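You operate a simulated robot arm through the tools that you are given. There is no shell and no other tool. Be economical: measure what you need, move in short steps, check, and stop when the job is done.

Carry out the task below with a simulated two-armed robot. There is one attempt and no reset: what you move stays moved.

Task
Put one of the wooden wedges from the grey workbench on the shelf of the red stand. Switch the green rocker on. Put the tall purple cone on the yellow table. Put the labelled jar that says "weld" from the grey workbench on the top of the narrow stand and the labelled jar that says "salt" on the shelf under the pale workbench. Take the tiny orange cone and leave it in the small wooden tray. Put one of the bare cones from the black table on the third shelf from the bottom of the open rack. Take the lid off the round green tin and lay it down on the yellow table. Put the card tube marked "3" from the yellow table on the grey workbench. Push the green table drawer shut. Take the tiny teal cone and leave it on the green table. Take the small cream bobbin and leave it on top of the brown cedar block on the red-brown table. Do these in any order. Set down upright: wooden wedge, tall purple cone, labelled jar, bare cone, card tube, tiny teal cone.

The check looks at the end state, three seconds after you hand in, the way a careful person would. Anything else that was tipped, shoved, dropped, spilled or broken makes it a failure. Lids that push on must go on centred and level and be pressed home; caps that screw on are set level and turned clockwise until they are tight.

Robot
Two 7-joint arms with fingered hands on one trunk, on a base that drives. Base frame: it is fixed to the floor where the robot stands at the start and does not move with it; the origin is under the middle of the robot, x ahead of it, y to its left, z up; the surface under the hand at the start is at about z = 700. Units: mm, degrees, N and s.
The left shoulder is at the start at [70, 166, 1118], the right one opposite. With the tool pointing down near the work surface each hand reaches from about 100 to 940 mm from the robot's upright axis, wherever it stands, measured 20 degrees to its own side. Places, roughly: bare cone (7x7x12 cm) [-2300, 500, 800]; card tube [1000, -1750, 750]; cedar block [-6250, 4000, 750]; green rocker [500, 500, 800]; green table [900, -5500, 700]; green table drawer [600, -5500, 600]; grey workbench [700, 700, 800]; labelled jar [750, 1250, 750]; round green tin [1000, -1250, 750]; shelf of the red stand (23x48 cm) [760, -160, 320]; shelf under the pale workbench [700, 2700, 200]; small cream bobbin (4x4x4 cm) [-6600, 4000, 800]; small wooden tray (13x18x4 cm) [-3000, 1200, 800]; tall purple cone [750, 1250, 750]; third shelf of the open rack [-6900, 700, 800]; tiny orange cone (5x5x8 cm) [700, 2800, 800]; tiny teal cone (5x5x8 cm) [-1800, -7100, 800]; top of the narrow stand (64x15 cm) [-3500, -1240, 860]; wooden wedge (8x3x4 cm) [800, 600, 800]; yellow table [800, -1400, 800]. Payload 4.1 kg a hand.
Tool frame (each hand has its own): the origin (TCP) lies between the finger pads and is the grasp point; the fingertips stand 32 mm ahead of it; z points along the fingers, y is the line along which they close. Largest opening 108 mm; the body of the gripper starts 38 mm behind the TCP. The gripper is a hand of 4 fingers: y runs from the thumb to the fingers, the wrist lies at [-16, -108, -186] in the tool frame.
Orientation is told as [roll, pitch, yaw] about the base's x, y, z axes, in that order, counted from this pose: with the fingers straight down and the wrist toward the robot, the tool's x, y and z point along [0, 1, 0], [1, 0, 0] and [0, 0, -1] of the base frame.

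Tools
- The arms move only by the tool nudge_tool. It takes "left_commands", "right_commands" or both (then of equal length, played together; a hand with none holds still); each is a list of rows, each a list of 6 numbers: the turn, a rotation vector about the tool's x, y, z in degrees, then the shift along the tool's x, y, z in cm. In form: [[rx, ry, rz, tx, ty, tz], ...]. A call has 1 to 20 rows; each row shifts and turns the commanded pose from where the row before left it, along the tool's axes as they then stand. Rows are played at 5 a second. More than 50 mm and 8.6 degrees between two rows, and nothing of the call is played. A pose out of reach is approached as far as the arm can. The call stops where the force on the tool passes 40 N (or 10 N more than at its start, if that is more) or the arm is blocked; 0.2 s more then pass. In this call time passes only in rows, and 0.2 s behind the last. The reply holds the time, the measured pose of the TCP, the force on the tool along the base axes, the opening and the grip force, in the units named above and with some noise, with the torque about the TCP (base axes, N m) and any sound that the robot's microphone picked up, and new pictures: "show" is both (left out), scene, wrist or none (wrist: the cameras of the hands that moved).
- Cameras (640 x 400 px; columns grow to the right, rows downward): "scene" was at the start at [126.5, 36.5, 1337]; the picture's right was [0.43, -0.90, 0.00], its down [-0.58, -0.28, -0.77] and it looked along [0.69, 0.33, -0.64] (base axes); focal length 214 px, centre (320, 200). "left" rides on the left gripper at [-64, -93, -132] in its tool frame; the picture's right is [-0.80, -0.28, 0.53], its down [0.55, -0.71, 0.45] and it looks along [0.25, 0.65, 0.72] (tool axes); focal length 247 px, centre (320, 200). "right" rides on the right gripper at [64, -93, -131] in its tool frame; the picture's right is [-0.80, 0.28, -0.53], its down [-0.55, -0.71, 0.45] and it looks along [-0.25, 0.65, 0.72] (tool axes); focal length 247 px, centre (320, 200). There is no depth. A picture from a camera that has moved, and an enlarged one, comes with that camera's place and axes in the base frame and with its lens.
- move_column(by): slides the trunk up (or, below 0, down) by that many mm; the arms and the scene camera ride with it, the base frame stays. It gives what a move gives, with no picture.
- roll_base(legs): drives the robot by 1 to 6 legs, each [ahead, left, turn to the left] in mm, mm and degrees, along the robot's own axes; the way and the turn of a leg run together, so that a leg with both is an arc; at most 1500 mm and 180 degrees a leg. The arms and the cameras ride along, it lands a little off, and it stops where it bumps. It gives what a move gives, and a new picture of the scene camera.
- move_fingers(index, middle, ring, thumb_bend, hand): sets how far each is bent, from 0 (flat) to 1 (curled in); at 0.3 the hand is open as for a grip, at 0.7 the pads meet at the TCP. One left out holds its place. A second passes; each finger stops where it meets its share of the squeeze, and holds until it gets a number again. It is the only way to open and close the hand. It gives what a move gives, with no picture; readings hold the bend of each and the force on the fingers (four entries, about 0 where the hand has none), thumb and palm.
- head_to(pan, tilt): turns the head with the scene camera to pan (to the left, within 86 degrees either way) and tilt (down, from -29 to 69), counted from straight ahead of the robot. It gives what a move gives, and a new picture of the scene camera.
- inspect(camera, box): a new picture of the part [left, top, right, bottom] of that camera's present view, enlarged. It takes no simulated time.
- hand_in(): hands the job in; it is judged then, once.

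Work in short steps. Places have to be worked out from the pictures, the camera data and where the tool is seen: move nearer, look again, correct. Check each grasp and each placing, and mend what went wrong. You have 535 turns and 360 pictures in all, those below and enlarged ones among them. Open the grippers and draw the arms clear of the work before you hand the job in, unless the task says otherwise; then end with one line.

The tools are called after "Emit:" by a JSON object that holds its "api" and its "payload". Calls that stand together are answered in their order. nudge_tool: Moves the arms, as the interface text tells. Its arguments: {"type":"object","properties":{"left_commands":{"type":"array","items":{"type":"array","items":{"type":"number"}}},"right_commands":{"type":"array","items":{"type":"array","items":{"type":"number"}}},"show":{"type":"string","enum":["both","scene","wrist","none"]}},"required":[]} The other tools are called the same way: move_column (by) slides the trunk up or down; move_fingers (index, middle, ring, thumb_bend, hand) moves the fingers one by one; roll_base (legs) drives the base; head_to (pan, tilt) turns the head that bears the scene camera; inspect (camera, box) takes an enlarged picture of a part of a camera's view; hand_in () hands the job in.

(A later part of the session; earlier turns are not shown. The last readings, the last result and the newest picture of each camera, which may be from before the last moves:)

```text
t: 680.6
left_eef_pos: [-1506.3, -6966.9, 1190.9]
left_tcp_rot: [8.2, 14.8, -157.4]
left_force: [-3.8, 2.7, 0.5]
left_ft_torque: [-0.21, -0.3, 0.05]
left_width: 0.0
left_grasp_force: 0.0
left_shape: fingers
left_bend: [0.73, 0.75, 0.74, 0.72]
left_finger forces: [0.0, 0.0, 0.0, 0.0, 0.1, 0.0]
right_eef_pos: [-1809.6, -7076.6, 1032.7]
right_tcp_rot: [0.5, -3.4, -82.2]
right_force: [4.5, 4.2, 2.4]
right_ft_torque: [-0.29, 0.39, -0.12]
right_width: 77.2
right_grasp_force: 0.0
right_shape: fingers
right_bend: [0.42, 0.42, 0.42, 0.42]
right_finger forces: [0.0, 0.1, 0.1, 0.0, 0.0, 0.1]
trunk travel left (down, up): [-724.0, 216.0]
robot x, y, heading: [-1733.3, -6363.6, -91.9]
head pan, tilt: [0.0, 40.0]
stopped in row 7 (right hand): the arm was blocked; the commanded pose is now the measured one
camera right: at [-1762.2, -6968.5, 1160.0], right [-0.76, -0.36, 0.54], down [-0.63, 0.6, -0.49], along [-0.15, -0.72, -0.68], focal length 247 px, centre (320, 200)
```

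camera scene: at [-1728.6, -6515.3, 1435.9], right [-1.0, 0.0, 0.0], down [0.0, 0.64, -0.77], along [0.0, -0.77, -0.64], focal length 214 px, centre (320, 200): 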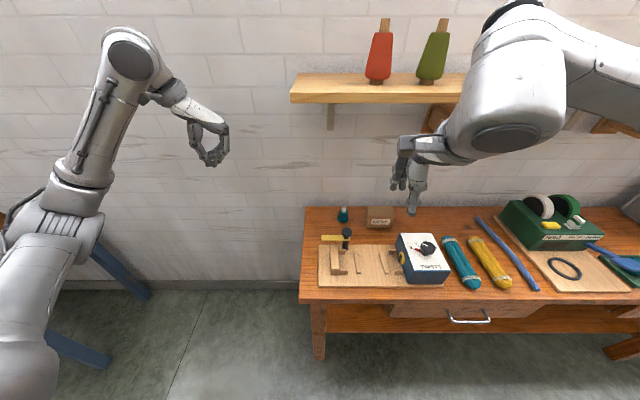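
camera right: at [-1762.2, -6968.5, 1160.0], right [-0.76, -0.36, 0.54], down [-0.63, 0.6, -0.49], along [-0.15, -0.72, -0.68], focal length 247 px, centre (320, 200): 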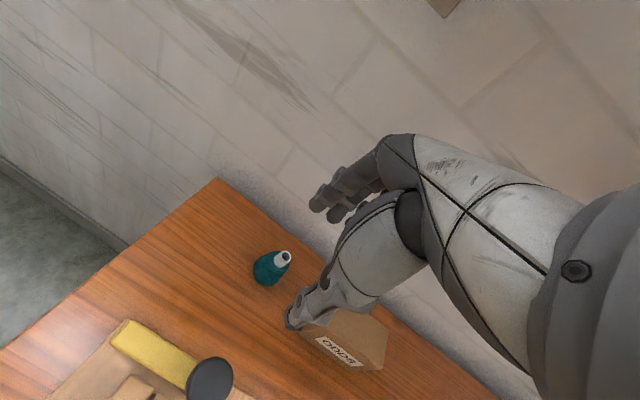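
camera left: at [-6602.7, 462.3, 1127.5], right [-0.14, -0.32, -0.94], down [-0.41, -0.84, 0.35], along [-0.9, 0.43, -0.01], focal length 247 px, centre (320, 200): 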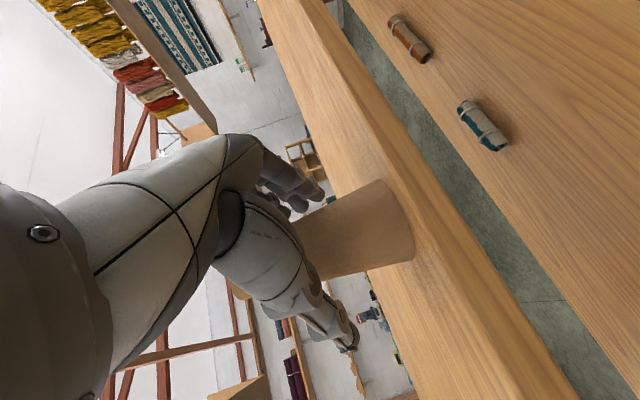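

The right arm got blocked — perhaps by the wall shelf. I look before anything else.

Emit:
{"api": "head_to", "payload": {"pan": -20, "tilt": 15}}

```text
t: 681.5
left_eef_pos: [-1478.4, -6997.4, 1173.2]
left_tcp_rot: [3.0, 14.3, -155.0]
left_force: [-0.5, 0.2, 0.4]
left_ft_torque: [0.08, -0.02, 0.02]
left_width: 0.0
left_grasp_force: 0.0
left_shape: fingers
left_bend: [0.73, 0.75, 0.74, 0.72]
left_finger forces: [0.0, 0.1, 0.0, 0.0, 0.1, 0.1]
right_eef_pos: [-1853.2, -7139.4, 1022.5]
right_tcp_rot: [-0.5, -1.8, -88.6]
right_force: [-0.3, -1.4, -0.8]
right_ft_torque: [0.07, 0.01, 0.01]
right_width: 77.1
right_grasp_force: 0.1
right_shape: fingers
right_bend: [0.42, 0.42, 0.42, 0.42]
right_finger forces: [0.0, 0.1, 0.0, 0.0, 0.0, 0.1]
trunk travel left (down, up): [-724.0, 216.0]
robot x, y, heading: [-1736.1, -6374.5, -90.7]
head pan, tilt: [-20.0, 15.0]
camera scene: at [-1773.9, -6497.1, 1476.8], right [-0.94, 0.35, 0.0], down [0.09, 0.24, -0.97], along [-0.34, -0.91, -0.25], focal length 214 px, centre (320, 200)
```

scene: 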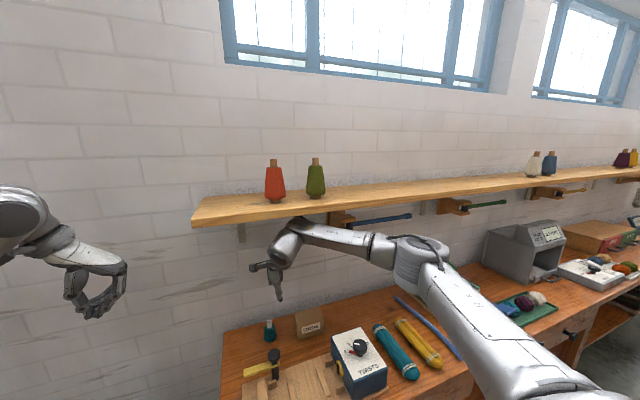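

The shelf and its cones are fine; the wrist had met the shelf's edge. I lower the trunk 110 mm for clearance and look at the cone.

Emit:
{"api": "move_column", "payload": {"by": -110}}

Emit:
{"api": "inspect", "payload": {"camera": "right", "box": [0, 0, 640, 400]}}

```text
t: 682.9
left_eef_pos: [-1476.1, -7015.7, 1055.1]
left_tcp_rot: [2.2, 14.4, -155.2]
left_force: [-0.1, 0.7, -0.3]
left_ft_torque: [-0.02, 0.02, -0.02]
left_width: 0.0
left_grasp_force: 0.0
left_shape: fingers
left_bend: [0.73, 0.75, 0.74, 0.72]
left_finger forces: [0.1, 0.1, 0.0, 0.1, 0.1, 0.1]
right_eef_pos: [-1851.9, -7153.7, 904.5]
right_tcp_rot: [-0.6, -1.2, -89.2]
right_force: [-0.3, 0.2, -0.6]
right_ft_torque: [0.04, 0.01, -0.02]
right_width: 76.9
right_grasp_force: 0.1
right_shape: fingers
right_bend: [0.42, 0.42, 0.42, 0.42]
right_finger forces: [0.1, 0.1, 0.0, 0.0, 0.0, 0.1]
trunk travel left (down, up): [-614.0, 326.0]
robot x, y, heading: [-1736.4, -6374.3, -91.0]
head pan, tilt: [-20.0, 15.0]
```

```text
1.00 times, centred on (320, 200) of right (not enlarged: the box is as wide or as high as the picture)
camera zoom: at [-1788.2, -7058.3, 1033.6], right [-0.79, -0.28, 0.55], down [-0.56, 0.69, -0.46], along [-0.25, -0.67, -0.7], focal length 247 px, centre (320, 200)
```

zoom: 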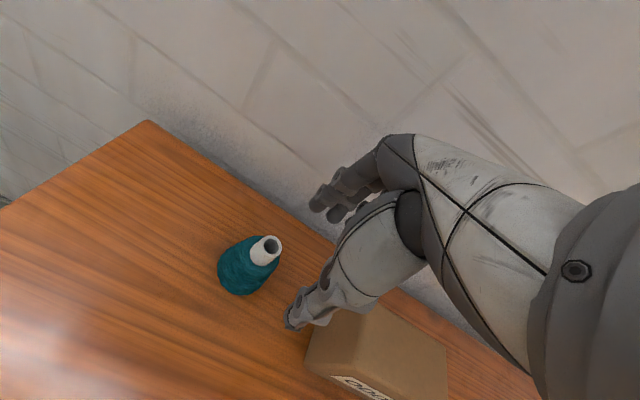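

Cone at (-1833, -7168), top ≈ 830. Centre over it and descend.

Emit:
{"api": "nudge_tool", "payload": {"right_commands": [[0, 0, 0, 1.2, 0.7, 1.5], [0, 0, 0, 1.0, 0.7, 1.5], [0, 0, 0, 0, 0, 2]], "show": "wrist"}}

```text
t: 683.7
left_eef_pos: [-1475.5, -7016.4, 1054.5]
left_tcp_rot: [2.2, 14.5, -155.2]
left_force: [0.2, -0.3, -0.3]
left_ft_torque: [-0.03, 0.0, -0.02]
left_width: 0.1
left_grasp_force: 0.1
left_shape: fingers
left_bend: [0.73, 0.75, 0.74, 0.72]
left_finger forces: [0.0, 0.0, 0.1, 0.0, 0.1, 0.0]
right_eef_pos: [-1832.5, -7169.9, 851.3]
right_tcp_rot: [-0.7, -1.0, -89.1]
right_force: [-0.2, 0.7, -0.2]
right_ft_torque: [0.0, 0.02, -0.03]
right_width: 77.3
right_grasp_force: 0.3
right_shape: fingers
right_bend: [0.42, 0.42, 0.42, 0.42]
right_finger forces: [0.1, 0.0, 0.0, 0.0, 0.2, 0.0]
trunk travel left (down, up): [-614.0, 326.0]
robot x, y, heading: [-1732.5, -6373.6, -90.7]
head pan, tilt: [-20.0, 15.0]
camera right: at [-1768.1, -7073.9, 981.7], right [-0.79, -0.28, 0.55], down [-0.56, 0.69, -0.46], along [-0.25, -0.67, -0.7], focal length 247 px, centre (320, 200)
```

right: 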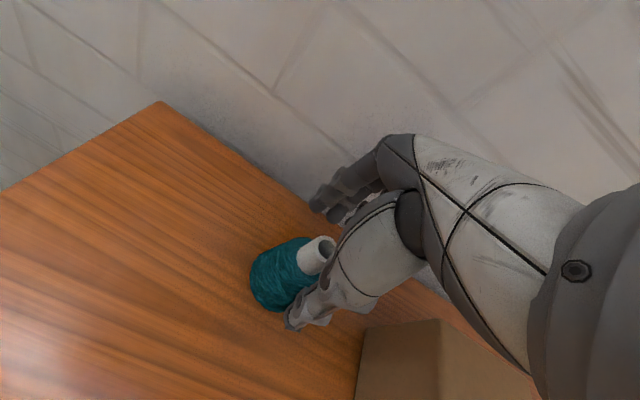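

Slightly recentre (5 mm toward me) and descend, then close.

Emit:
{"api": "nudge_tool", "payload": {"right_commands": [[0, 0, 0, -0.2, -0.6, 0.5], [0, 0, 0, 0, 0, 2], [0, 0, 0, 0, 0, 1.8]], "show": "none"}}

Emit:
{"api": "move_fingers", "payload": {"hand": "right", "index": 0.74, "middle": 0.74, "ring": 0.74, "thumb_bend": 0.74}}

Emit:
{"api": "inspect", "payload": {"camera": "right", "box": [200, 130, 440, 360]}}

```text
t: 684.4
left_eef_pos: [-1478.2, -7016.2, 1055.8]
left_tcp_rot: [2.2, 14.4, -155.2]
left_force: [0.8, -1.0, 0.1]
left_ft_torque: [0.06, 0.02, 0.01]
left_width: 0.0
left_grasp_force: 0.1
left_shape: fingers
left_bend: [0.73, 0.75, 0.74, 0.72]
left_finger forces: [0.0, 0.1, 0.1, 0.0, 0.0, 0.0]
right_eef_pos: [-1832.2, -7166.7, 834.8]
right_tcp_rot: [-0.2, -2.1, -89.2]
right_force: [-0.4, 2.2, 15.7]
right_ft_torque: [0.06, 0.13, -0.12]
right_width: 81.3
right_grasp_force: 8.0
right_shape: fingers
right_bend: [0.42, 0.42, 0.42, 0.4]
right_finger forces: [0.0, 9.2, 0.1, 0.0, 6.6, 0.0]
trunk travel left (down, up): [-614.0, 326.0]
robot x, y, heading: [-1730.0, -6375.5, -91.0]
head pan, tilt: [-20.0, 15.0]
stopped in row 3 (right hand): the force on the tool passed its limit at 51 N (the readings are from after the stop); the commanded pose is now the measured one
```

```text
t: 685.4
left_eef_pos: [-1476.7, -7013.9, 1056.1]
left_tcp_rot: [2.4, 14.3, -155.2]
left_force: [0.2, -0.1, -0.7]
left_ft_torque: [-0.02, 0.03, 0.01]
left_width: 0.0
left_grasp_force: 0.0
left_shape: fingers
left_bend: [0.73, 0.75, 0.74, 0.72]
left_finger forces: [0.1, 0.0, 0.0, 0.1, 0.1, 0.0]
right_eef_pos: [-1833.0, -7166.3, 832.7]
right_tcp_rot: [-0.3, -2.2, -89.3]
right_force: [-2.1, 6.0, 18.3]
right_ft_torque: [0.44, -0.07, 0.03]
right_width: 0.0
right_grasp_force: 11.6
right_shape: fingers
right_bend: [0.74, 0.74, 0.74, 0.72]
right_finger forces: [0.1, 0.0, 0.0, 0.1, 23.1, 0.0]
trunk travel left (down, up): [-614.0, 326.0]
robot x, y, heading: [-1737.7, -6376.9, -91.0]
head pan, tilt: [-20.0, 15.0]
```

```text
1.74 times, centred on (320, 245) of right
camera zoom: at [-1770.0, -7068.7, 962.6], right [-0.79, -0.27, 0.55], down [-0.56, 0.68, -0.47], along [-0.24, -0.68, -0.69], focal length 430 px, centre (320, 122)
```

zoom: 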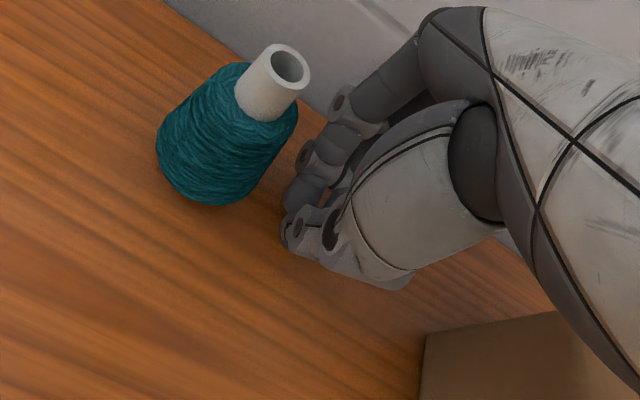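

I missed: the bench is higher (z≈800) than I assumed, so the cone was beside the hand (it still stands). I lift, reopen and look again from above.

Emit:
{"api": "nudge_tool", "payload": {"right_commands": [[0, 0, 0, 0, 0, -3], [0, 0, 0, 0, 0, -4], [0, 0, 0, 0, 0, -3]], "show": "none"}}

Emit:
{"api": "move_fingers", "payload": {"hand": "right", "index": 0.42, "middle": 0.42, "ring": 0.42, "thumb_bend": 0.42}}

Emit:
{"api": "nudge_tool", "payload": {"right_commands": [[0, 0, 0, 2.5, 0, 0], [0, 0, 0, 2.5, 0, 0]], "show": "wrist"}}

```text
t: 686.2
left_eef_pos: [-1477.4, -7017.1, 1054.0]
left_tcp_rot: [2.1, 14.5, -155.3]
left_force: [-0.7, -0.6, 0.4]
left_ft_torque: [0.0, 0.01, 0.02]
left_width: 0.0
left_grasp_force: 0.1
left_shape: fingers
left_bend: [0.73, 0.75, 0.74, 0.72]
left_finger forces: [0.0, 0.1, 0.1, 0.1, 0.1, 0.1]
right_eef_pos: [-1832.9, -7167.3, 930.2]
right_tcp_rot: [-0.2, -1.8, -89.3]
right_force: [0.0, 0.6, 0.1]
right_ft_torque: [-0.01, 0.02, -0.02]
right_width: 0.0
right_grasp_force: 0.1
right_shape: fingers
right_bend: [0.74, 0.74, 0.74, 0.71]
right_finger forces: [0.0, 0.1, 0.0, 0.0, 0.0, 0.0]
trunk travel left (down, up): [-614.0, 326.0]
robot x, y, heading: [-1733.8, -6374.1, -90.8]
head pan, tilt: [-20.0, 15.0]
```

```text
t: 687.2
left_eef_pos: [-1476.4, -7017.1, 1054.4]
left_tcp_rot: [2.0, 14.4, -155.3]
left_force: [-0.2, 0.7, -0.7]
left_ft_torque: [0.01, 0.0, -0.02]
left_width: 0.0
left_grasp_force: 0.0
left_shape: fingers
left_bend: [0.73, 0.75, 0.74, 0.72]
left_finger forces: [0.1, 0.0, 0.0, 0.0, 0.0, 0.0]
right_eef_pos: [-1833.0, -7167.6, 930.4]
right_tcp_rot: [-0.3, -1.8, -89.3]
right_force: [0.2, 0.4, -0.4]
right_ft_torque: [0.03, -0.01, -0.01]
right_width: 76.4
right_grasp_force: 0.0
right_shape: fingers
right_bend: [0.42, 0.42, 0.42, 0.42]
right_finger forces: [0.0, 0.0, 0.0, 0.0, 0.0, 0.1]
trunk travel left (down, up): [-614.0, 326.0]
robot x, y, heading: [-1734.7, -6373.9, -90.9]
head pan, tilt: [-20.0, 15.0]
```

```text
t: 687.8
left_eef_pos: [-1475.8, -7017.2, 1054.8]
left_tcp_rot: [2.1, 14.5, -155.2]
left_force: [0.3, -0.4, -0.6]
left_ft_torque: [0.01, 0.0, -0.01]
left_width: 0.1
left_grasp_force: 0.1
left_shape: fingers
left_bend: [0.73, 0.75, 0.74, 0.72]
left_finger forces: [0.0, 0.1, 0.0, 0.0, 0.0, 0.1]
right_eef_pos: [-1783.6, -7166.0, 929.7]
right_tcp_rot: [-0.2, -1.9, -89.3]
right_force: [1.0, -0.1, 0.3]
right_ft_torque: [0.03, -0.04, 0.03]
right_width: 76.3
right_grasp_force: 0.0
right_shape: fingers
right_bend: [0.42, 0.42, 0.42, 0.42]
right_finger forces: [0.1, 0.0, 0.0, 0.0, 0.1, 0.1]
trunk travel left (down, up): [-614.0, 326.0]
robot x, y, heading: [-1733.1, -6375.9, -91.1]
head pan, tilt: [-20.0, 15.0]
camera right: at [-1720.6, -7068.4, 1059.8], right [-0.79, -0.28, 0.55], down [-0.56, 0.68, -0.47], along [-0.24, -0.68, -0.7], focal length 247 px, centre (320, 200)
```

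right: 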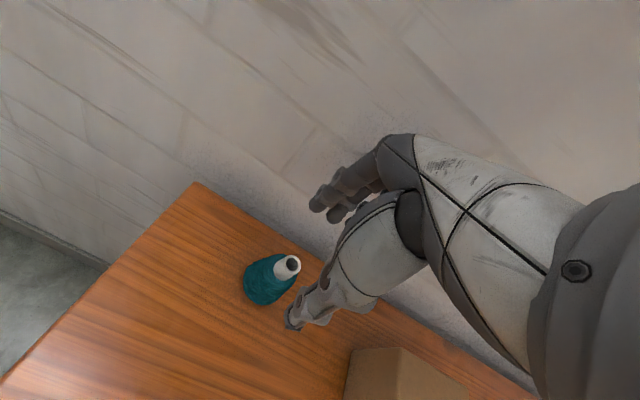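

Cone at (-1784, -7163), right under the hand. Descend to z≈855 and close.

Emit:
{"api": "nudge_tool", "payload": {"right_commands": [[0, 0, 0, 0.3, -0.2, 2.5], [0, 0, 0, 0, 0, 2.5]], "show": "wrist"}}

```text
t: 688.4
left_eef_pos: [-1476.9, -7018.0, 1054.2]
left_tcp_rot: [2.2, 14.6, -155.3]
left_force: [0.3, -0.1, 0.4]
left_ft_torque: [0.0, -0.03, 0.02]
left_width: 0.0
left_grasp_force: 0.2
left_shape: fingers
left_bend: [0.73, 0.75, 0.74, 0.72]
left_finger forces: [0.0, 0.0, 0.1, 0.1, 0.1, 0.1]
right_eef_pos: [-1781.2, -7165.6, 879.6]
right_tcp_rot: [-0.1, -1.8, -89.3]
right_force: [0.1, 0.2, 0.2]
right_ft_torque: [-0.01, 0.01, -0.02]
right_width: 76.6
right_grasp_force: 0.0
right_shape: fingers
right_bend: [0.42, 0.42, 0.42, 0.42]
right_finger forces: [0.1, 0.0, 0.1, 0.0, 0.0, 0.0]
trunk travel left (down, up): [-614.0, 326.0]
robot x, y, heading: [-1735.5, -6372.7, -90.8]
head pan, tilt: [-20.0, 15.0]
camera right: at [-1718.8, -7068.8, 1009.0], right [-0.79, -0.28, 0.54], down [-0.56, 0.68, -0.47], along [-0.24, -0.68, -0.7], focal length 247 px, centre (320, 200)
```

right: 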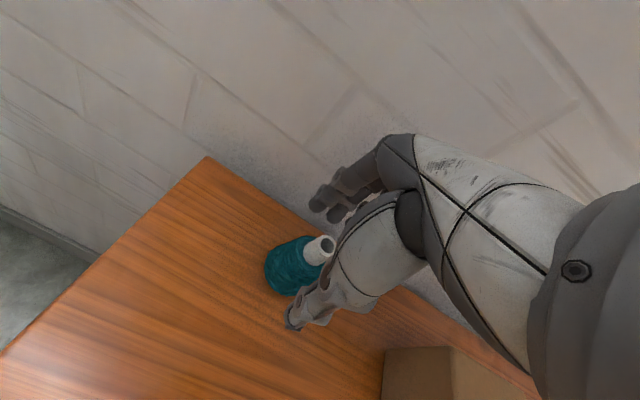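

Emit:
{"api": "nudge_tool", "payload": {"right_commands": [[0, 0, 0, 0.4, 0, 1.3], [0, 0, 0, 0, 0, 1.2]], "show": "none"}}

Emit:
{"api": "move_fingers", "payload": {"hand": "right", "index": 0.74, "middle": 0.74, "ring": 0.74, "thumb_bend": 0.74}}

Emit:
{"api": "inspect", "payload": {"camera": "right", "box": [200, 130, 440, 360]}}

```text
t: 689.0
left_eef_pos: [-1477.1, -7016.1, 1054.5]
left_tcp_rot: [2.0, 14.5, -155.3]
left_force: [-0.2, -0.3, 0.7]
left_ft_torque: [-0.05, -0.01, -0.02]
left_width: 0.0
left_grasp_force: 0.1
left_shape: fingers
left_bend: [0.73, 0.75, 0.74, 0.72]
left_finger forces: [0.1, 0.0, 0.0, 0.0, 0.1, 0.2]
right_eef_pos: [-1777.8, -7166.8, 857.2]
right_tcp_rot: [-0.2, -1.9, -89.3]
right_force: [-0.7, -0.3, 0.7]
right_ft_torque: [-0.01, 0.0, 0.0]
right_width: 76.7
right_grasp_force: 0.0
right_shape: fingers
right_bend: [0.42, 0.42, 0.42, 0.42]
right_finger forces: [0.0, 0.0, 0.0, 0.0, 0.0, 0.0]
trunk travel left (down, up): [-614.0, 326.0]
robot x, y, heading: [-1734.1, -6372.9, -90.8]
head pan, tilt: [-20.0, 15.0]
```

```text
t: 690.0
left_eef_pos: [-1477.1, -7017.9, 1054.3]
left_tcp_rot: [2.0, 14.5, -155.3]
left_force: [0.1, -0.6, -0.9]
left_ft_torque: [-0.04, 0.01, -0.02]
left_width: 0.1
left_grasp_force: 0.0
left_shape: fingers
left_bend: [0.73, 0.75, 0.74, 0.72]
left_finger forces: [0.1, 0.0, 0.0, 0.0, 0.0, 0.0]
right_eef_pos: [-1777.9, -7165.8, 856.0]
right_tcp_rot: [-0.4, -1.7, -89.3]
right_force: [0.6, -0.2, -0.2]
right_ft_torque: [-0.01, -0.02, -0.01]
right_width: 26.1
right_grasp_force: 21.4
right_shape: fingers
right_bend: [0.73, 0.63, 0.73, 0.57]
right_finger forces: [7.4, 10.5, 7.5, 0.1, 19.1, 0.1]
trunk travel left (down, up): [-614.0, 326.0]
robot x, y, heading: [-1738.9, -6374.6, -91.3]
head pan, tilt: [-20.0, 15.0]
```

```text
1.74 times, centred on (320, 245) of right
camera zoom: at [-1714.4, -7067.8, 985.5], right [-0.79, -0.28, 0.54], down [-0.56, 0.68, -0.47], along [-0.24, -0.68, -0.7], focal length 430 px, centre (320, 122)
```

zoom: 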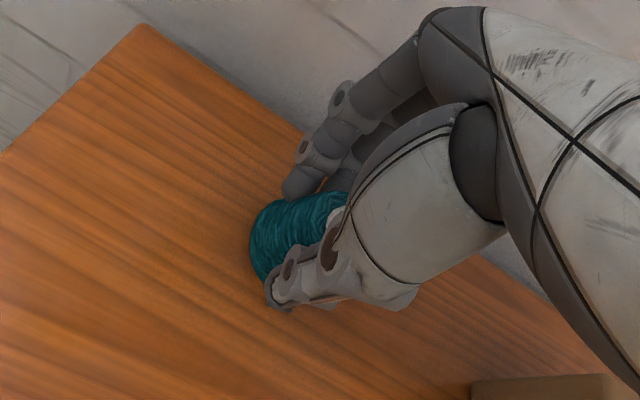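

Excellent grip. Lift 7 cm and back straight out from under the shelf.

Emit:
{"api": "nudge_tool", "payload": {"right_commands": [[0, 0, 0, 0, 0, -2], [0, 0, 0, 0, 0, -3], [0, 0, 0, 0, 0, -2]], "show": "none"}}

Emit:
{"api": "roll_base", "payload": {"legs": [[-120, 0, 0]]}}

Emit:
{"api": "nudge_tool", "payload": {"right_commands": [[0, 0, 0, 0, -4.5, -0.5], [0, 0, 0, 0, -4.5, -0.5], [0, 0, 0, 0, -4.5, -1], [0, 0, 0, 0, -4.5, -1], [0, 0, 0, -1, -4.5, -1], [0, 0, 0, -1, -4, -2]], "show": "wrist"}}

```text
t: 690.8
left_eef_pos: [-1477.1, -7017.0, 1054.8]
left_tcp_rot: [2.1, 14.6, -155.3]
left_force: [0.4, -0.2, 0.1]
left_ft_torque: [0.01, -0.01, 0.01]
left_width: 0.2
left_grasp_force: 0.1
left_shape: fingers
left_bend: [0.73, 0.75, 0.74, 0.72]
left_finger forces: [0.0, 0.0, 0.0, 0.0, 0.1, 0.0]
right_eef_pos: [-1775.4, -7162.7, 926.8]
right_tcp_rot: [-0.1, -1.9, -89.2]
right_force: [0.2, -0.3, 0.0]
right_ft_torque: [-0.05, 0.02, 0.0]
right_width: 26.2
right_grasp_force: 22.5
right_shape: fingers
right_bend: [0.73, 0.63, 0.73, 0.57]
right_finger forces: [7.4, 10.4, 7.6, 0.0, 19.1, 0.0]
trunk travel left (down, up): [-614.0, 326.0]
robot x, y, heading: [-1734.5, -6377.8, -90.8]
head pan, tilt: [-20.0, 15.0]
```

```text
t: 692.1
left_eef_pos: [-1474.2, -6899.2, 1054.5]
left_tcp_rot: [2.0, 14.4, -155.3]
left_force: [0.1, -0.4, -0.1]
left_ft_torque: [0.02, -0.02, 0.01]
left_width: 0.0
left_grasp_force: 0.0
left_shape: fingers
left_bend: [0.73, 0.75, 0.74, 0.72]
left_finger forces: [0.0, 0.0, 0.1, 0.0, 0.0, 0.0]
right_eef_pos: [-1771.8, -7047.0, 926.8]
right_tcp_rot: [-0.4, -1.8, -89.2]
right_force: [-0.7, 0.0, -0.3]
right_ft_torque: [0.0, 0.04, 0.02]
right_width: 25.9
right_grasp_force: 22.7
right_shape: fingers
right_bend: [0.73, 0.63, 0.73, 0.57]
right_finger forces: [7.5, 10.3, 7.6, 0.1, 19.1, 0.1]
trunk travel left (down, up): [-614.0, 326.0]
robot x, y, heading: [-1730.9, -6259.6, -90.7]
head pan, tilt: [-20.0, 15.0]
camera scene: at [-1766.5, -6396.0, 1365.4], right [-0.93, 0.36, 0.0], down [0.09, 0.24, -0.97], along [-0.34, -0.9, -0.26], focal length 214 px, centre (320, 200)
```

scene: 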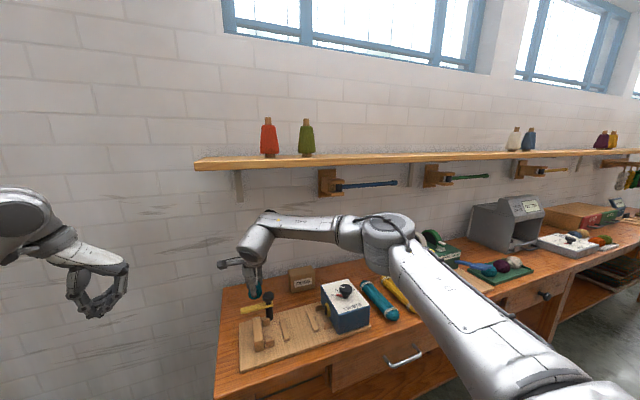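

```text
t: 693.5
left_eef_pos: [-1474.0, -6897.8, 1055.1]
left_tcp_rot: [2.2, 14.3, -155.1]
left_force: [-0.1, 0.2, 0.1]
left_ft_torque: [-0.05, 0.03, 0.01]
left_width: 0.3
left_grasp_force: 0.0
left_shape: fingers
left_bend: [0.73, 0.75, 0.74, 0.72]
left_finger forces: [0.0, 0.1, 0.0, 0.0, 0.0, 0.0]
right_eef_pos: [-1794.3, -6779.8, 980.3]
right_tcp_rot: [-0.3, -2.0, -89.2]
right_force: [0.1, -0.2, 0.3]
right_ft_torque: [-0.07, -0.01, -0.01]
right_width: 25.9
right_grasp_force: 21.8
right_shape: fingers
right_bend: [0.73, 0.63, 0.73, 0.57]
right_finger forces: [6.8, 9.8, 7.2, 0.0, 18.8, 0.0]
trunk travel left (down, up): [-614.0, 326.0]
robot x, y, heading: [-1731.2, -6257.0, -90.6]
head pan, tilt: [-20.0, 15.0]
camera right: at [-1731.7, -6682.2, 1107.7], right [-0.79, -0.28, 0.55], down [-0.56, 0.68, -0.47], along [-0.24, -0.68, -0.69], focal length 247 px, centre (320, 200)
```

right: 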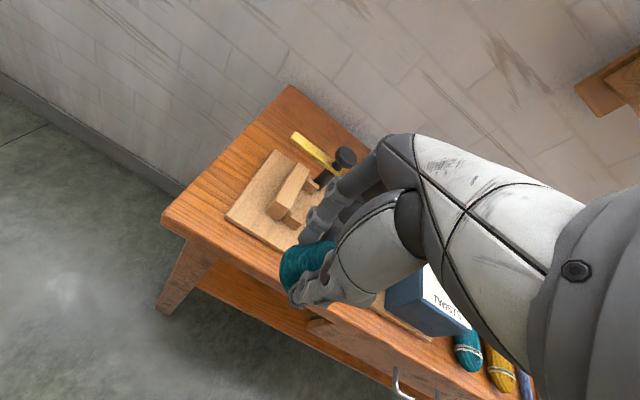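

Teal is secure. I raise the trunk a little, go back east, turn to face the green table.

Emit:
{"api": "move_column", "payload": {"by": 130}}

Emit:
{"api": "roll_base", "payload": {"legs": [[0, 850, 0.6], [0, 750, 0], [0, 0, 90], [0, 730, 0]]}}

Emit:
{"api": "head_to", "payload": {"pan": -5, "tilt": 45}}

```text
t: 695.0
left_eef_pos: [-1474.2, -6899.3, 1183.7]
left_tcp_rot: [2.1, 14.5, -155.3]
left_force: [0.4, 0.6, -0.1]
left_ft_torque: [-0.02, 0.0, 0.02]
left_width: 0.1
left_grasp_force: 0.0
left_shape: fingers
left_bend: [0.73, 0.75, 0.74, 0.72]
left_finger forces: [0.0, 0.1, 0.1, 0.0, 0.1, 0.1]
right_eef_pos: [-1792.8, -6781.6, 1108.8]
right_tcp_rot: [-0.2, -1.8, -89.1]
right_force: [-0.6, 0.2, -1.2]
right_ft_torque: [-0.01, 0.02, 0.02]
right_width: 25.6
right_grasp_force: 21.5
right_shape: fingers
right_bend: [0.73, 0.63, 0.73, 0.57]
right_finger forces: [6.8, 9.8, 7.2, 0.0, 18.7, 0.0]
trunk travel left (down, up): [-744.0, 196.0]
robot x, y, heading: [-1730.3, -6258.4, -90.6]
head pan, tilt: [-20.0, 15.0]
```

```text
t: 710.5
left_eef_pos: [491.1, -5270.2, 1184.5]
left_tcp_rot: [2.1, 14.4, -63.9]
left_force: [0.0, -0.5, -0.2]
left_ft_torque: [0.0, 0.01, 0.04]
left_width: 0.0
left_grasp_force: 0.1
left_shape: fingers
left_bend: [0.73, 0.75, 0.74, 0.72]
left_finger forces: [0.0, 0.0, 0.1, 0.0, 0.0, 0.1]
right_eef_pos: [379.3, -5593.8, 1107.4]
right_tcp_rot: [-0.3, -1.7, 2.1]
right_force: [0.4, -0.3, -0.6]
right_ft_torque: [0.01, 0.04, 0.02]
right_width: 25.3
right_grasp_force: 20.7
right_shape: fingers
right_bend: [0.73, 0.63, 0.73, 0.57]
right_finger forces: [6.7, 9.8, 6.8, 0.0, 18.0, 0.1]
trunk travel left (down, up): [-744.0, 196.0]
robot x, y, heading: [-149.5, -5539.5, 0.3]
head pan, tilt: [-20.0, 15.0]
camera scene: at [-6.9, -5573.9, 1495.4], right [-0.34, -0.94, 0.0], down [-0.24, 0.09, -0.97], along [0.91, -0.32, -0.26], focal length 214 px, centre (320, 200)
```

scene: 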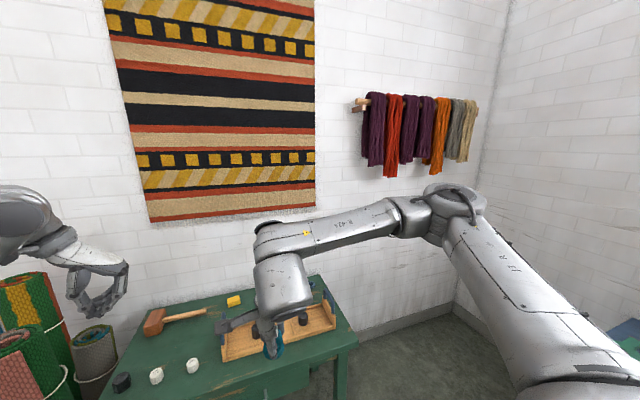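

```text
t: 711.5
left_eef_pos: [490.1, -5270.6, 1184.1]
left_tcp_rot: [2.0, 14.4, -63.9]
left_force: [0.3, -0.1, -0.1]
left_ft_torque: [0.0, -0.01, 0.0]
left_width: 0.0
left_grasp_force: 0.0
left_shape: fingers
left_bend: [0.73, 0.75, 0.74, 0.72]
left_finger forces: [0.0, 0.0, 0.0, 0.1, 0.0, 0.0]
right_eef_pos: [380.7, -5594.0, 1107.6]
right_tcp_rot: [-0.3, -1.7, 2.1]
right_force: [0.8, -0.1, -0.1]
right_ft_torque: [0.04, -0.01, -0.02]
right_width: 25.4
right_grasp_force: 20.6
right_shape: fingers
right_bend: [0.73, 0.63, 0.73, 0.57]
right_finger forces: [6.6, 9.7, 6.8, 0.0, 18.1, 0.1]
trunk travel left (down, up): [-744.0, 196.0]
robot x, y, heading: [-145.4, -5537.5, 0.5]
head pan, tilt: [-5.0, 45.0]
camera scene: at [-13.8, -5549.1, 1448.7], right [-0.08, -1.0, 0.0], down [-0.7, 0.06, -0.71], along [0.71, -0.06, -0.71], focal length 214 px, centre (320, 200)
```

scene: 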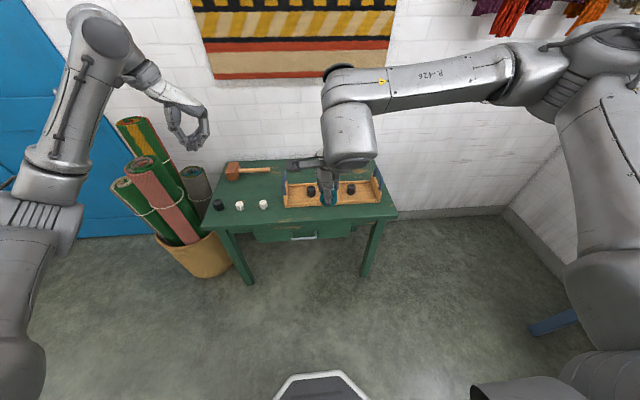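

Emit:
{"api": "inspect", "payload": {"camera": "scene", "box": [195, 145, 405, 255]}}

```text
3.05 times, centred on (300, 200) of scene
camera zoom: at [-13.8, -5549.1, 1448.7], right [-0.08, -1.0, 0.0], down [-0.7, 0.06, -0.71], along [0.71, -0.06, -0.71], focal length 654 px, centre (381, 200)
```

zoom: 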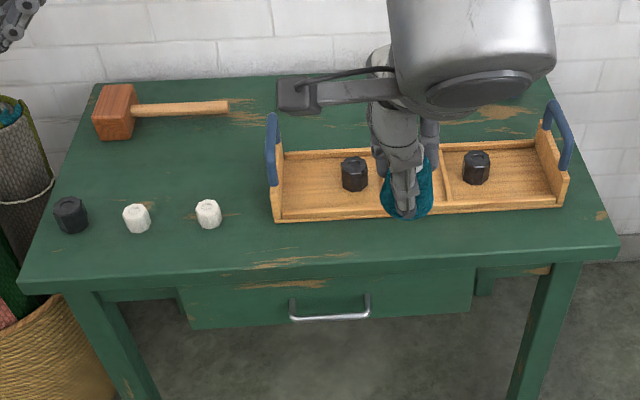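

Front strip (x 590–684) in front of the wooden tray is free. I extend the right arm only (no base move) to about (630, -5582) and lower.

Emit:
{"api": "nudge_tool", "payload": {"right_commands": [[0, 0, 0, 0.1, 4.2, 0], [0, 0, 0, 0.1, 4.2, 0], [0, 0, 0, 0.1, 4.2, 0], [0, 0, 0, 0.1, 4.2, 0], [0, 0, 0, 0.1, 4.2, 0], [0, 0, 0, 0.1, 4, 0], [0, 0, 0, 0, 0, 4], [0, 0, 0, 0, 0, 4], [0, 0, 0, 0, 0, 4], [0, 0, 0, 0, 0, 4], [0, 0, 0, 0, 0, 4]], "show": "wrist"}}

Emit:
{"api": "inspect", "payload": {"camera": "scene", "box": [245, 145, 405, 255]}}

```text
t: 713.9
left_eef_pos: [492.7, -5270.2, 1183.7]
left_tcp_rot: [2.0, 14.5, -63.8]
left_force: [0.0, -0.8, 0.4]
left_ft_torque: [0.0, 0.01, 0.03]
left_width: 0.1
left_grasp_force: 0.0
left_shape: fingers
left_bend: [0.73, 0.75, 0.74, 0.72]
left_finger forces: [0.0, 0.0, 0.0, 0.0, 0.0, 0.0]
right_eef_pos: [633.6, -5579.0, 916.4]
right_tcp_rot: [-0.2, -1.8, 2.1]
right_force: [-0.2, -0.6, 0.5]
right_ft_torque: [0.0, -0.02, -0.03]
right_width: 25.2
right_grasp_force: 20.3
right_shape: fingers
right_bend: [0.73, 0.63, 0.73, 0.57]
right_finger forces: [6.4, 9.9, 7.1, 0.1, 18.0, 0.0]
trunk travel left (down, up): [-744.0, 196.0]
robot x, y, heading: [-144.1, -5541.3, 0.3]
head pan, tilt: [-5.0, 45.0]
camera right: at [534.6, -5518.2, 1045.4], right [0.29, -0.79, 0.54], down [-0.67, -0.58, -0.47], along [0.68, -0.23, -0.7], focal length 247 px, centre (320, 200)
```

right: 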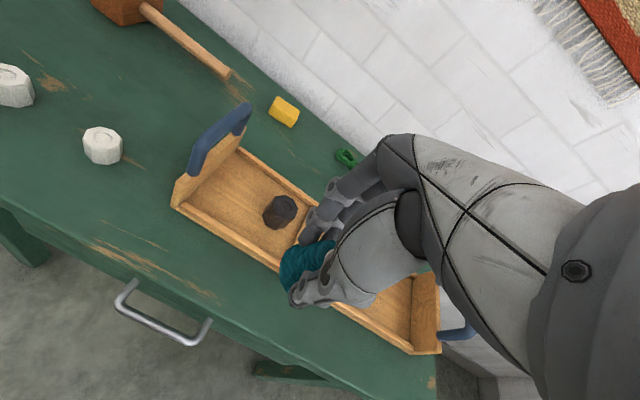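

```text
3.64 times, centred on (325, 200) of scene
camera zoom: at [-12.8, -5548.6, 1448.6], right [-0.08, -1.0, 0.0], down [-0.71, 0.06, -0.71], along [0.7, -0.06, -0.71], focal length 780 px, centre (302, 200)
```

zoom: 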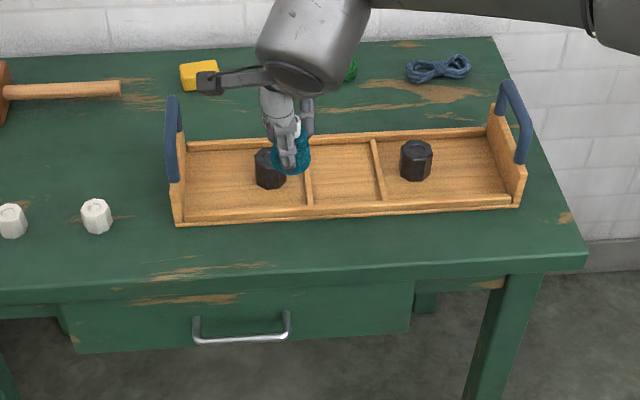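

On course: slightly nearer to me, then lower in steps.

Emit:
{"api": "nudge_tool", "payload": {"right_commands": [[0, 0, 0, 0, -0.9, 3], [0, 0, 0, 0, 0, 3], [0, 0, 0, 0, 0, 2]], "show": "wrist"}}

```text
t: 714.7
left_eef_pos: [491.0, -5269.5, 1185.0]
left_tcp_rot: [2.1, 14.5, -63.8]
left_force: [-0.8, 0.1, -0.2]
left_ft_torque: [-0.01, 0.01, -0.02]
left_width: 0.0
left_grasp_force: 0.1
left_shape: fingers
left_bend: [0.73, 0.75, 0.74, 0.72]
left_finger forces: [0.0, 0.1, 0.1, 0.1, 0.1, 0.0]
right_eef_pos: [628.6, -5580.5, 835.5]
right_tcp_rot: [-0.2, -1.9, 2.1]
right_force: [-0.1, -0.8, -0.5]
right_ft_torque: [-0.02, 0.03, -0.01]
right_width: 25.1
right_grasp_force: 20.3
right_shape: fingers
right_bend: [0.73, 0.63, 0.73, 0.57]
right_finger forces: [6.4, 9.9, 7.3, 0.1, 18.0, 0.0]
trunk travel left (down, up): [-744.0, 196.0]
robot x, y, heading: [-143.2, -5542.4, 0.6]
head pan, tilt: [-5.0, 45.0]
camera right: at [529.0, -5519.4, 964.9], right [0.29, -0.79, 0.55], down [-0.67, -0.58, -0.47], along [0.68, -0.23, -0.7], focal length 247 px, centre (320, 200)
```

right: 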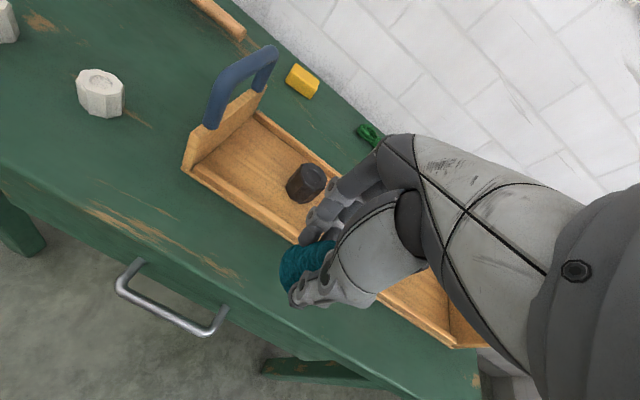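

Emit:
{"api": "nudge_tool", "payload": {"right_commands": [[0, 0, 0, 0, 0, 1.5], [0, 0, 0, 0, 0, 1], [0, 0, 0, 0, 0, 0.5], [0, 0, 0, 0, 0, 0.4]], "show": "none"}}

Emit:
{"api": "nudge_tool", "payload": {"right_commands": [[0, 0, 0, 0, 0, 0.4], [0, 0, 0, 0, 0, 0.4], [0, 0, 0, 0, 0, 0.4]], "show": "none"}}

Emit:
{"api": "inspect", "payload": {"camera": "scene", "box": [265, 165, 365, 235]}}

```text
t: 715.7
left_eef_pos: [491.7, -5269.0, 1184.7]
left_tcp_rot: [2.1, 14.5, -63.9]
left_force: [-0.1, 0.5, -0.8]
left_ft_torque: [0.0, 0.0, -0.01]
left_width: 0.2
left_grasp_force: 0.0
left_shape: fingers
left_bend: [0.73, 0.75, 0.74, 0.72]
left_finger forces: [0.0, 0.0, 0.1, 0.0, 0.0, 0.0]
right_eef_pos: [629.6, -5580.2, 802.1]
right_tcp_rot: [-0.3, -1.8, 2.0]
right_force: [-0.7, 0.8, -0.8]
right_ft_torque: [-0.03, -0.02, 0.0]
right_width: 25.1
right_grasp_force: 20.8
right_shape: fingers
right_bend: [0.73, 0.63, 0.73, 0.57]
right_finger forces: [6.5, 9.9, 7.3, 0.1, 18.0, 0.1]
trunk travel left (down, up): [-744.0, 196.0]
robot x, y, heading: [-147.7, -5539.4, 0.3]
head pan, tilt: [-5.0, 45.0]
```

```text
t: 716.5
left_eef_pos: [490.9, -5270.5, 1183.8]
left_tcp_rot: [2.1, 14.5, -63.9]
left_force: [-0.5, -0.4, 0.2]
left_ft_torque: [0.0, -0.03, 0.02]
left_width: 0.1
left_grasp_force: 0.0
left_shape: fingers
left_bend: [0.73, 0.75, 0.74, 0.72]
left_finger forces: [0.1, 0.0, 0.0, 0.1, 0.1, 0.0]
right_eef_pos: [630.4, -5579.7, 789.1]
right_tcp_rot: [-0.2, -1.9, 2.1]
right_force: [-0.4, -0.3, 0.7]
right_ft_torque: [-0.01, -0.01, -0.04]
right_width: 25.1
right_grasp_force: 20.8
right_shape: fingers
right_bend: [0.73, 0.63, 0.73, 0.57]
right_finger forces: [6.5, 9.8, 7.3, 0.0, 18.0, 0.1]
trunk travel left (down, up): [-744.0, 196.0]
robot x, y, heading: [-145.6, -5544.1, 0.3]
head pan, tilt: [-5.0, 45.0]
```

```text
5.71 times, centred on (315, 200) of scene
camera zoom: at [-13.7, -5548.7, 1448.6], right [-0.08, -1.0, 0.0], down [-0.71, 0.06, -0.71], along [0.7, -0.06, -0.71], focal length 1226 px, centre (349, 200)
```

zoom: 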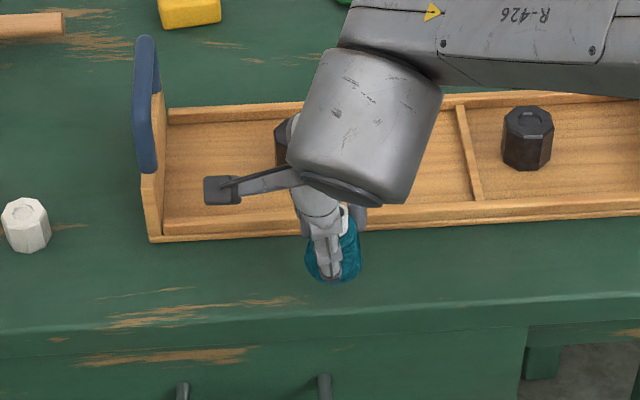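

Emit:
{"api": "nudge_tool", "payload": {"right_commands": [[0, 0, 0, 0, 0, 0.4], [0, 0, 0, 0, 0, 0.4], [0, 0, 0, 0, 0, 0.4]], "show": "none"}}

Emit:
{"api": "nudge_tool", "payload": {"right_commands": [[0, 0, 0, 0, 0, 0.3], [0, 0, 0, 0, 0, 0.3]], "show": "none"}}

```text
t: 717.3
left_eef_pos: [490.1, -5269.0, 1185.6]
left_tcp_rot: [2.0, 14.4, -63.9]
left_force: [-0.9, 0.1, 0.3]
left_ft_torque: [0.02, 0.03, -0.02]
left_width: 0.2
left_grasp_force: 0.1
left_shape: fingers
left_bend: [0.73, 0.75, 0.74, 0.72]
left_finger forces: [0.1, 0.1, 0.1, 0.1, 0.1, 0.0]
right_eef_pos: [631.5, -5578.8, 779.0]
right_tcp_rot: [-0.4, -1.9, 2.2]
right_force: [-0.3, -0.6, -0.4]
right_ft_torque: [0.02, 0.03, -0.04]
right_width: 25.2
right_grasp_force: 20.3
right_shape: fingers
right_bend: [0.73, 0.63, 0.73, 0.57]
right_finger forces: [6.6, 9.7, 7.4, 0.0, 18.0, 0.0]
trunk travel left (down, up): [-744.0, 196.0]
robot x, y, heading: [-144.0, -5540.2, 0.7]
head pan, tilt: [-5.0, 45.0]
```

```text
t: 717.9
left_eef_pos: [490.9, -5269.3, 1183.6]
left_tcp_rot: [2.1, 14.5, -64.0]
left_force: [0.3, -1.0, 0.2]
left_ft_torque: [-0.03, 0.01, -0.01]
left_width: 0.0
left_grasp_force: 0.1
left_shape: fingers
left_bend: [0.73, 0.75, 0.74, 0.72]
left_finger forces: [0.0, 0.1, 0.0, 0.0, 0.0, 0.0]
right_eef_pos: [631.8, -5579.3, 771.4]
right_tcp_rot: [-0.3, -1.8, 2.1]
right_force: [0.3, -0.2, -1.5]
right_ft_torque: [-0.03, -0.01, 0.01]
right_width: 25.2
right_grasp_force: 20.8
right_shape: fingers
right_bend: [0.73, 0.63, 0.73, 0.57]
right_finger forces: [6.6, 9.8, 7.2, 0.1, 17.9, 0.0]
trunk travel left (down, up): [-744.0, 196.0]
robot x, y, heading: [-142.5, -5541.6, 0.4]
head pan, tilt: [-5.0, 45.0]
```

Emit:
{"api": "nudge_tool", "payload": {"right_commands": [[0, 0, 0, 0, 0, 0.4], [0, 0, 0, 0, 0, 0.4]], "show": "none"}}

Emit:
{"api": "nudge_tool", "payload": {"right_commands": [[0, 0, 0, 0, 0, 0.3], [0, 0, 0, 0, 0, 0.3]], "show": "wrist"}}

```text
t: 718.5
left_eef_pos: [491.4, -5270.0, 1183.7]
left_tcp_rot: [2.1, 14.5, -63.8]
left_force: [-0.5, -1.1, 0.4]
left_ft_torque: [-0.04, -0.02, 0.0]
left_width: 0.1
left_grasp_force: 0.0
left_shape: fingers
left_bend: [0.73, 0.75, 0.74, 0.72]
left_finger forces: [0.0, 0.0, 0.0, 0.1, 0.0, 0.1]
right_eef_pos: [632.6, -5581.3, 763.7]
right_tcp_rot: [-0.2, -1.8, 1.9]
right_force: [0.4, -0.4, -0.3]
right_ft_torque: [0.03, -0.01, 0.04]
right_width: 25.2
right_grasp_force: 20.3
right_shape: fingers
right_bend: [0.73, 0.63, 0.73, 0.57]
right_finger forces: [6.5, 9.7, 7.4, 0.0, 18.0, 0.0]
trunk travel left (down, up): [-744.0, 196.0]
robot x, y, heading: [-145.4, -5543.2, 0.4]
head pan, tilt: [-5.0, 45.0]
```

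```text
t: 719.1
left_eef_pos: [489.8, -5269.0, 1184.1]
left_tcp_rot: [2.2, 14.5, -63.9]
left_force: [-0.9, 0.0, -0.2]
left_ft_torque: [-0.01, 0.0, -0.03]
left_width: 0.3
left_grasp_force: 0.1
left_shape: fingers
left_bend: [0.73, 0.75, 0.74, 0.72]
left_finger forces: [0.0, 0.1, 0.0, 0.0, 0.0, 0.0]
right_eef_pos: [631.3, -5579.3, 756.5]
right_tcp_rot: [-0.3, -1.8, 2.1]
right_force: [-0.8, -0.9, -1.1]
right_ft_torque: [-0.02, 0.0, 0.03]
right_width: 25.4
right_grasp_force: 21.1
right_shape: fingers
right_bend: [0.73, 0.63, 0.73, 0.57]
right_finger forces: [6.5, 9.8, 7.3, 0.0, 18.0, 0.1]
trunk travel left (down, up): [-744.0, 196.0]
robot x, y, heading: [-144.4, -5540.9, 0.3]
head pan, tilt: [-5.0, 45.0]
camera right: at [532.0, -5518.7, 886.6], right [0.29, -0.78, 0.55], down [-0.67, -0.58, -0.47], along [0.68, -0.23, -0.7], focal length 247 px, centre (320, 200)
```

right: 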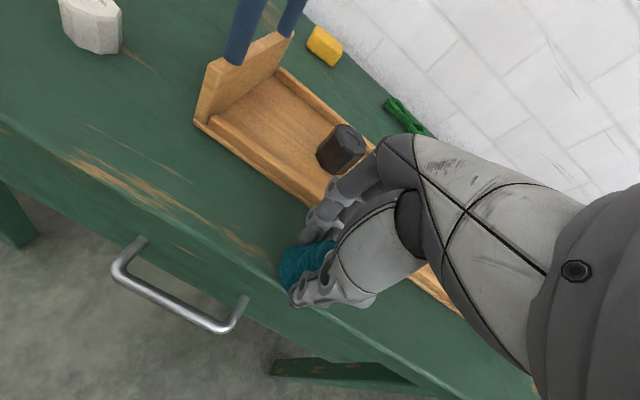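

The front edge is at x≈614, so the cone would overhang. Raise 1 cm, move 27 mm forward, then continue down.

Emit:
{"api": "nudge_tool", "payload": {"right_commands": [[0, 0, 0, 0, 0, -1.2], [0, 0, 0, 0, 2.7, 0]], "show": "wrist"}}

```text
t: 719.7
left_eef_pos: [492.1, -5269.0, 1182.0]
left_tcp_rot: [2.1, 14.5, -63.9]
left_force: [0.2, 0.5, -0.2]
left_ft_torque: [-0.03, 0.02, 0.02]
left_width: 0.0
left_grasp_force: 0.1
left_shape: fingers
left_bend: [0.73, 0.75, 0.74, 0.72]
left_finger forces: [0.0, 0.1, 0.0, 0.0, 0.0, 0.1]
right_eef_pos: [659.1, -5578.8, 770.5]
right_tcp_rot: [-0.3, -1.8, 2.1]
right_force: [0.8, -0.8, -0.6]
right_ft_torque: [0.0, -0.02, 0.0]
right_width: 25.1
right_grasp_force: 21.0
right_shape: fingers
right_bend: [0.73, 0.63, 0.73, 0.57]
right_finger forces: [6.4, 9.8, 7.3, 0.0, 18.0, 0.0]
trunk travel left (down, up): [-744.0, 196.0]
robot x, y, heading: [-145.3, -5542.2, 0.4]
head pan, tilt: [-5.0, 45.0]
camera right: at [559.0, -5517.8, 899.7], right [0.29, -0.78, 0.55], down [-0.67, -0.58, -0.47], along [0.68, -0.23, -0.7], focal length 247 px, centre (320, 200)
```

right: 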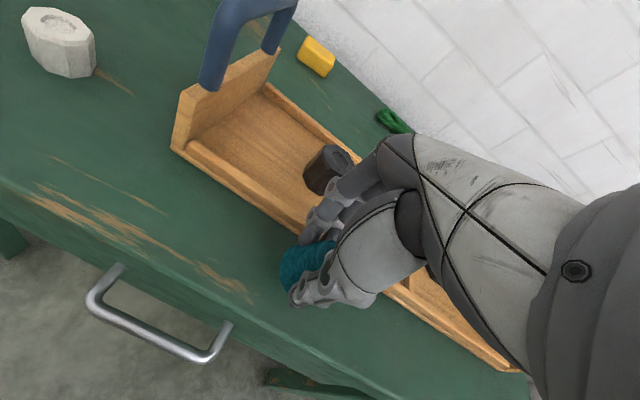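

Centred in the strip now. Lower in small steps.

Emit:
{"api": "nudge_tool", "payload": {"right_commands": [[0, 0, 0, 0, 0, 0.6], [0, 0, 0, 0, 0, 0.6]], "show": "none"}}

Emit:
{"api": "nudge_tool", "payload": {"right_commands": [[0, 0, 0, 0, 0, 0.3], [0, 0, 0, 0, 0, 0.3]], "show": "none"}}

```text
t: 720.3
left_eef_pos: [490.7, -5269.4, 1183.9]
left_tcp_rot: [2.1, 14.5, -63.9]
left_force: [-0.8, 0.0, -0.6]
left_ft_torque: [0.03, 0.02, 0.0]
left_width: 0.1
left_grasp_force: 0.0
left_shape: fingers
left_bend: [0.73, 0.75, 0.74, 0.72]
left_finger forces: [0.0, 0.1, 0.0, 0.0, 0.0, 0.0]
right_eef_pos: [659.2, -5579.4, 758.9]
right_tcp_rot: [-0.4, -1.8, 2.1]
right_force: [0.6, 0.2, -0.9]
right_ft_torque: [0.0, -0.03, -0.01]
right_width: 25.3
right_grasp_force: 20.6
right_shape: fingers
right_bend: [0.73, 0.63, 0.73, 0.57]
right_finger forces: [6.5, 9.8, 7.2, 0.0, 18.0, 0.1]
trunk travel left (down, up): [-744.0, 196.0]
robot x, y, heading: [-143.6, -5540.5, 0.4]
head pan, tilt: [-5.0, 45.0]
```

```text
t: 720.9
left_eef_pos: [489.9, -5269.9, 1186.1]
left_tcp_rot: [2.2, 14.4, -63.9]
left_force: [0.4, 0.0, -1.3]
left_ft_torque: [0.02, 0.04, -0.02]
left_width: 0.0
left_grasp_force: 0.0
left_shape: fingers
left_bend: [0.73, 0.75, 0.74, 0.72]
left_finger forces: [0.0, 0.0, 0.0, 0.1, 0.0, 0.0]
right_eef_pos: [659.4, -5578.8, 756.1]
right_tcp_rot: [-0.2, -2.0, 2.1]
right_force: [1.5, -0.4, 11.0]
right_ft_torque: [-0.17, 0.09, 0.01]
right_width: 25.3
right_grasp_force: 24.7
right_shape: fingers
right_bend: [0.73, 0.63, 0.73, 0.57]
right_finger forces: [7.2, 10.9, 10.8, 0.0, 19.4, 0.1]
trunk travel left (down, up): [-744.0, 196.0]
robot x, y, heading: [-144.6, -5540.3, 0.5]
head pan, tilt: [-5.0, 45.0]
```

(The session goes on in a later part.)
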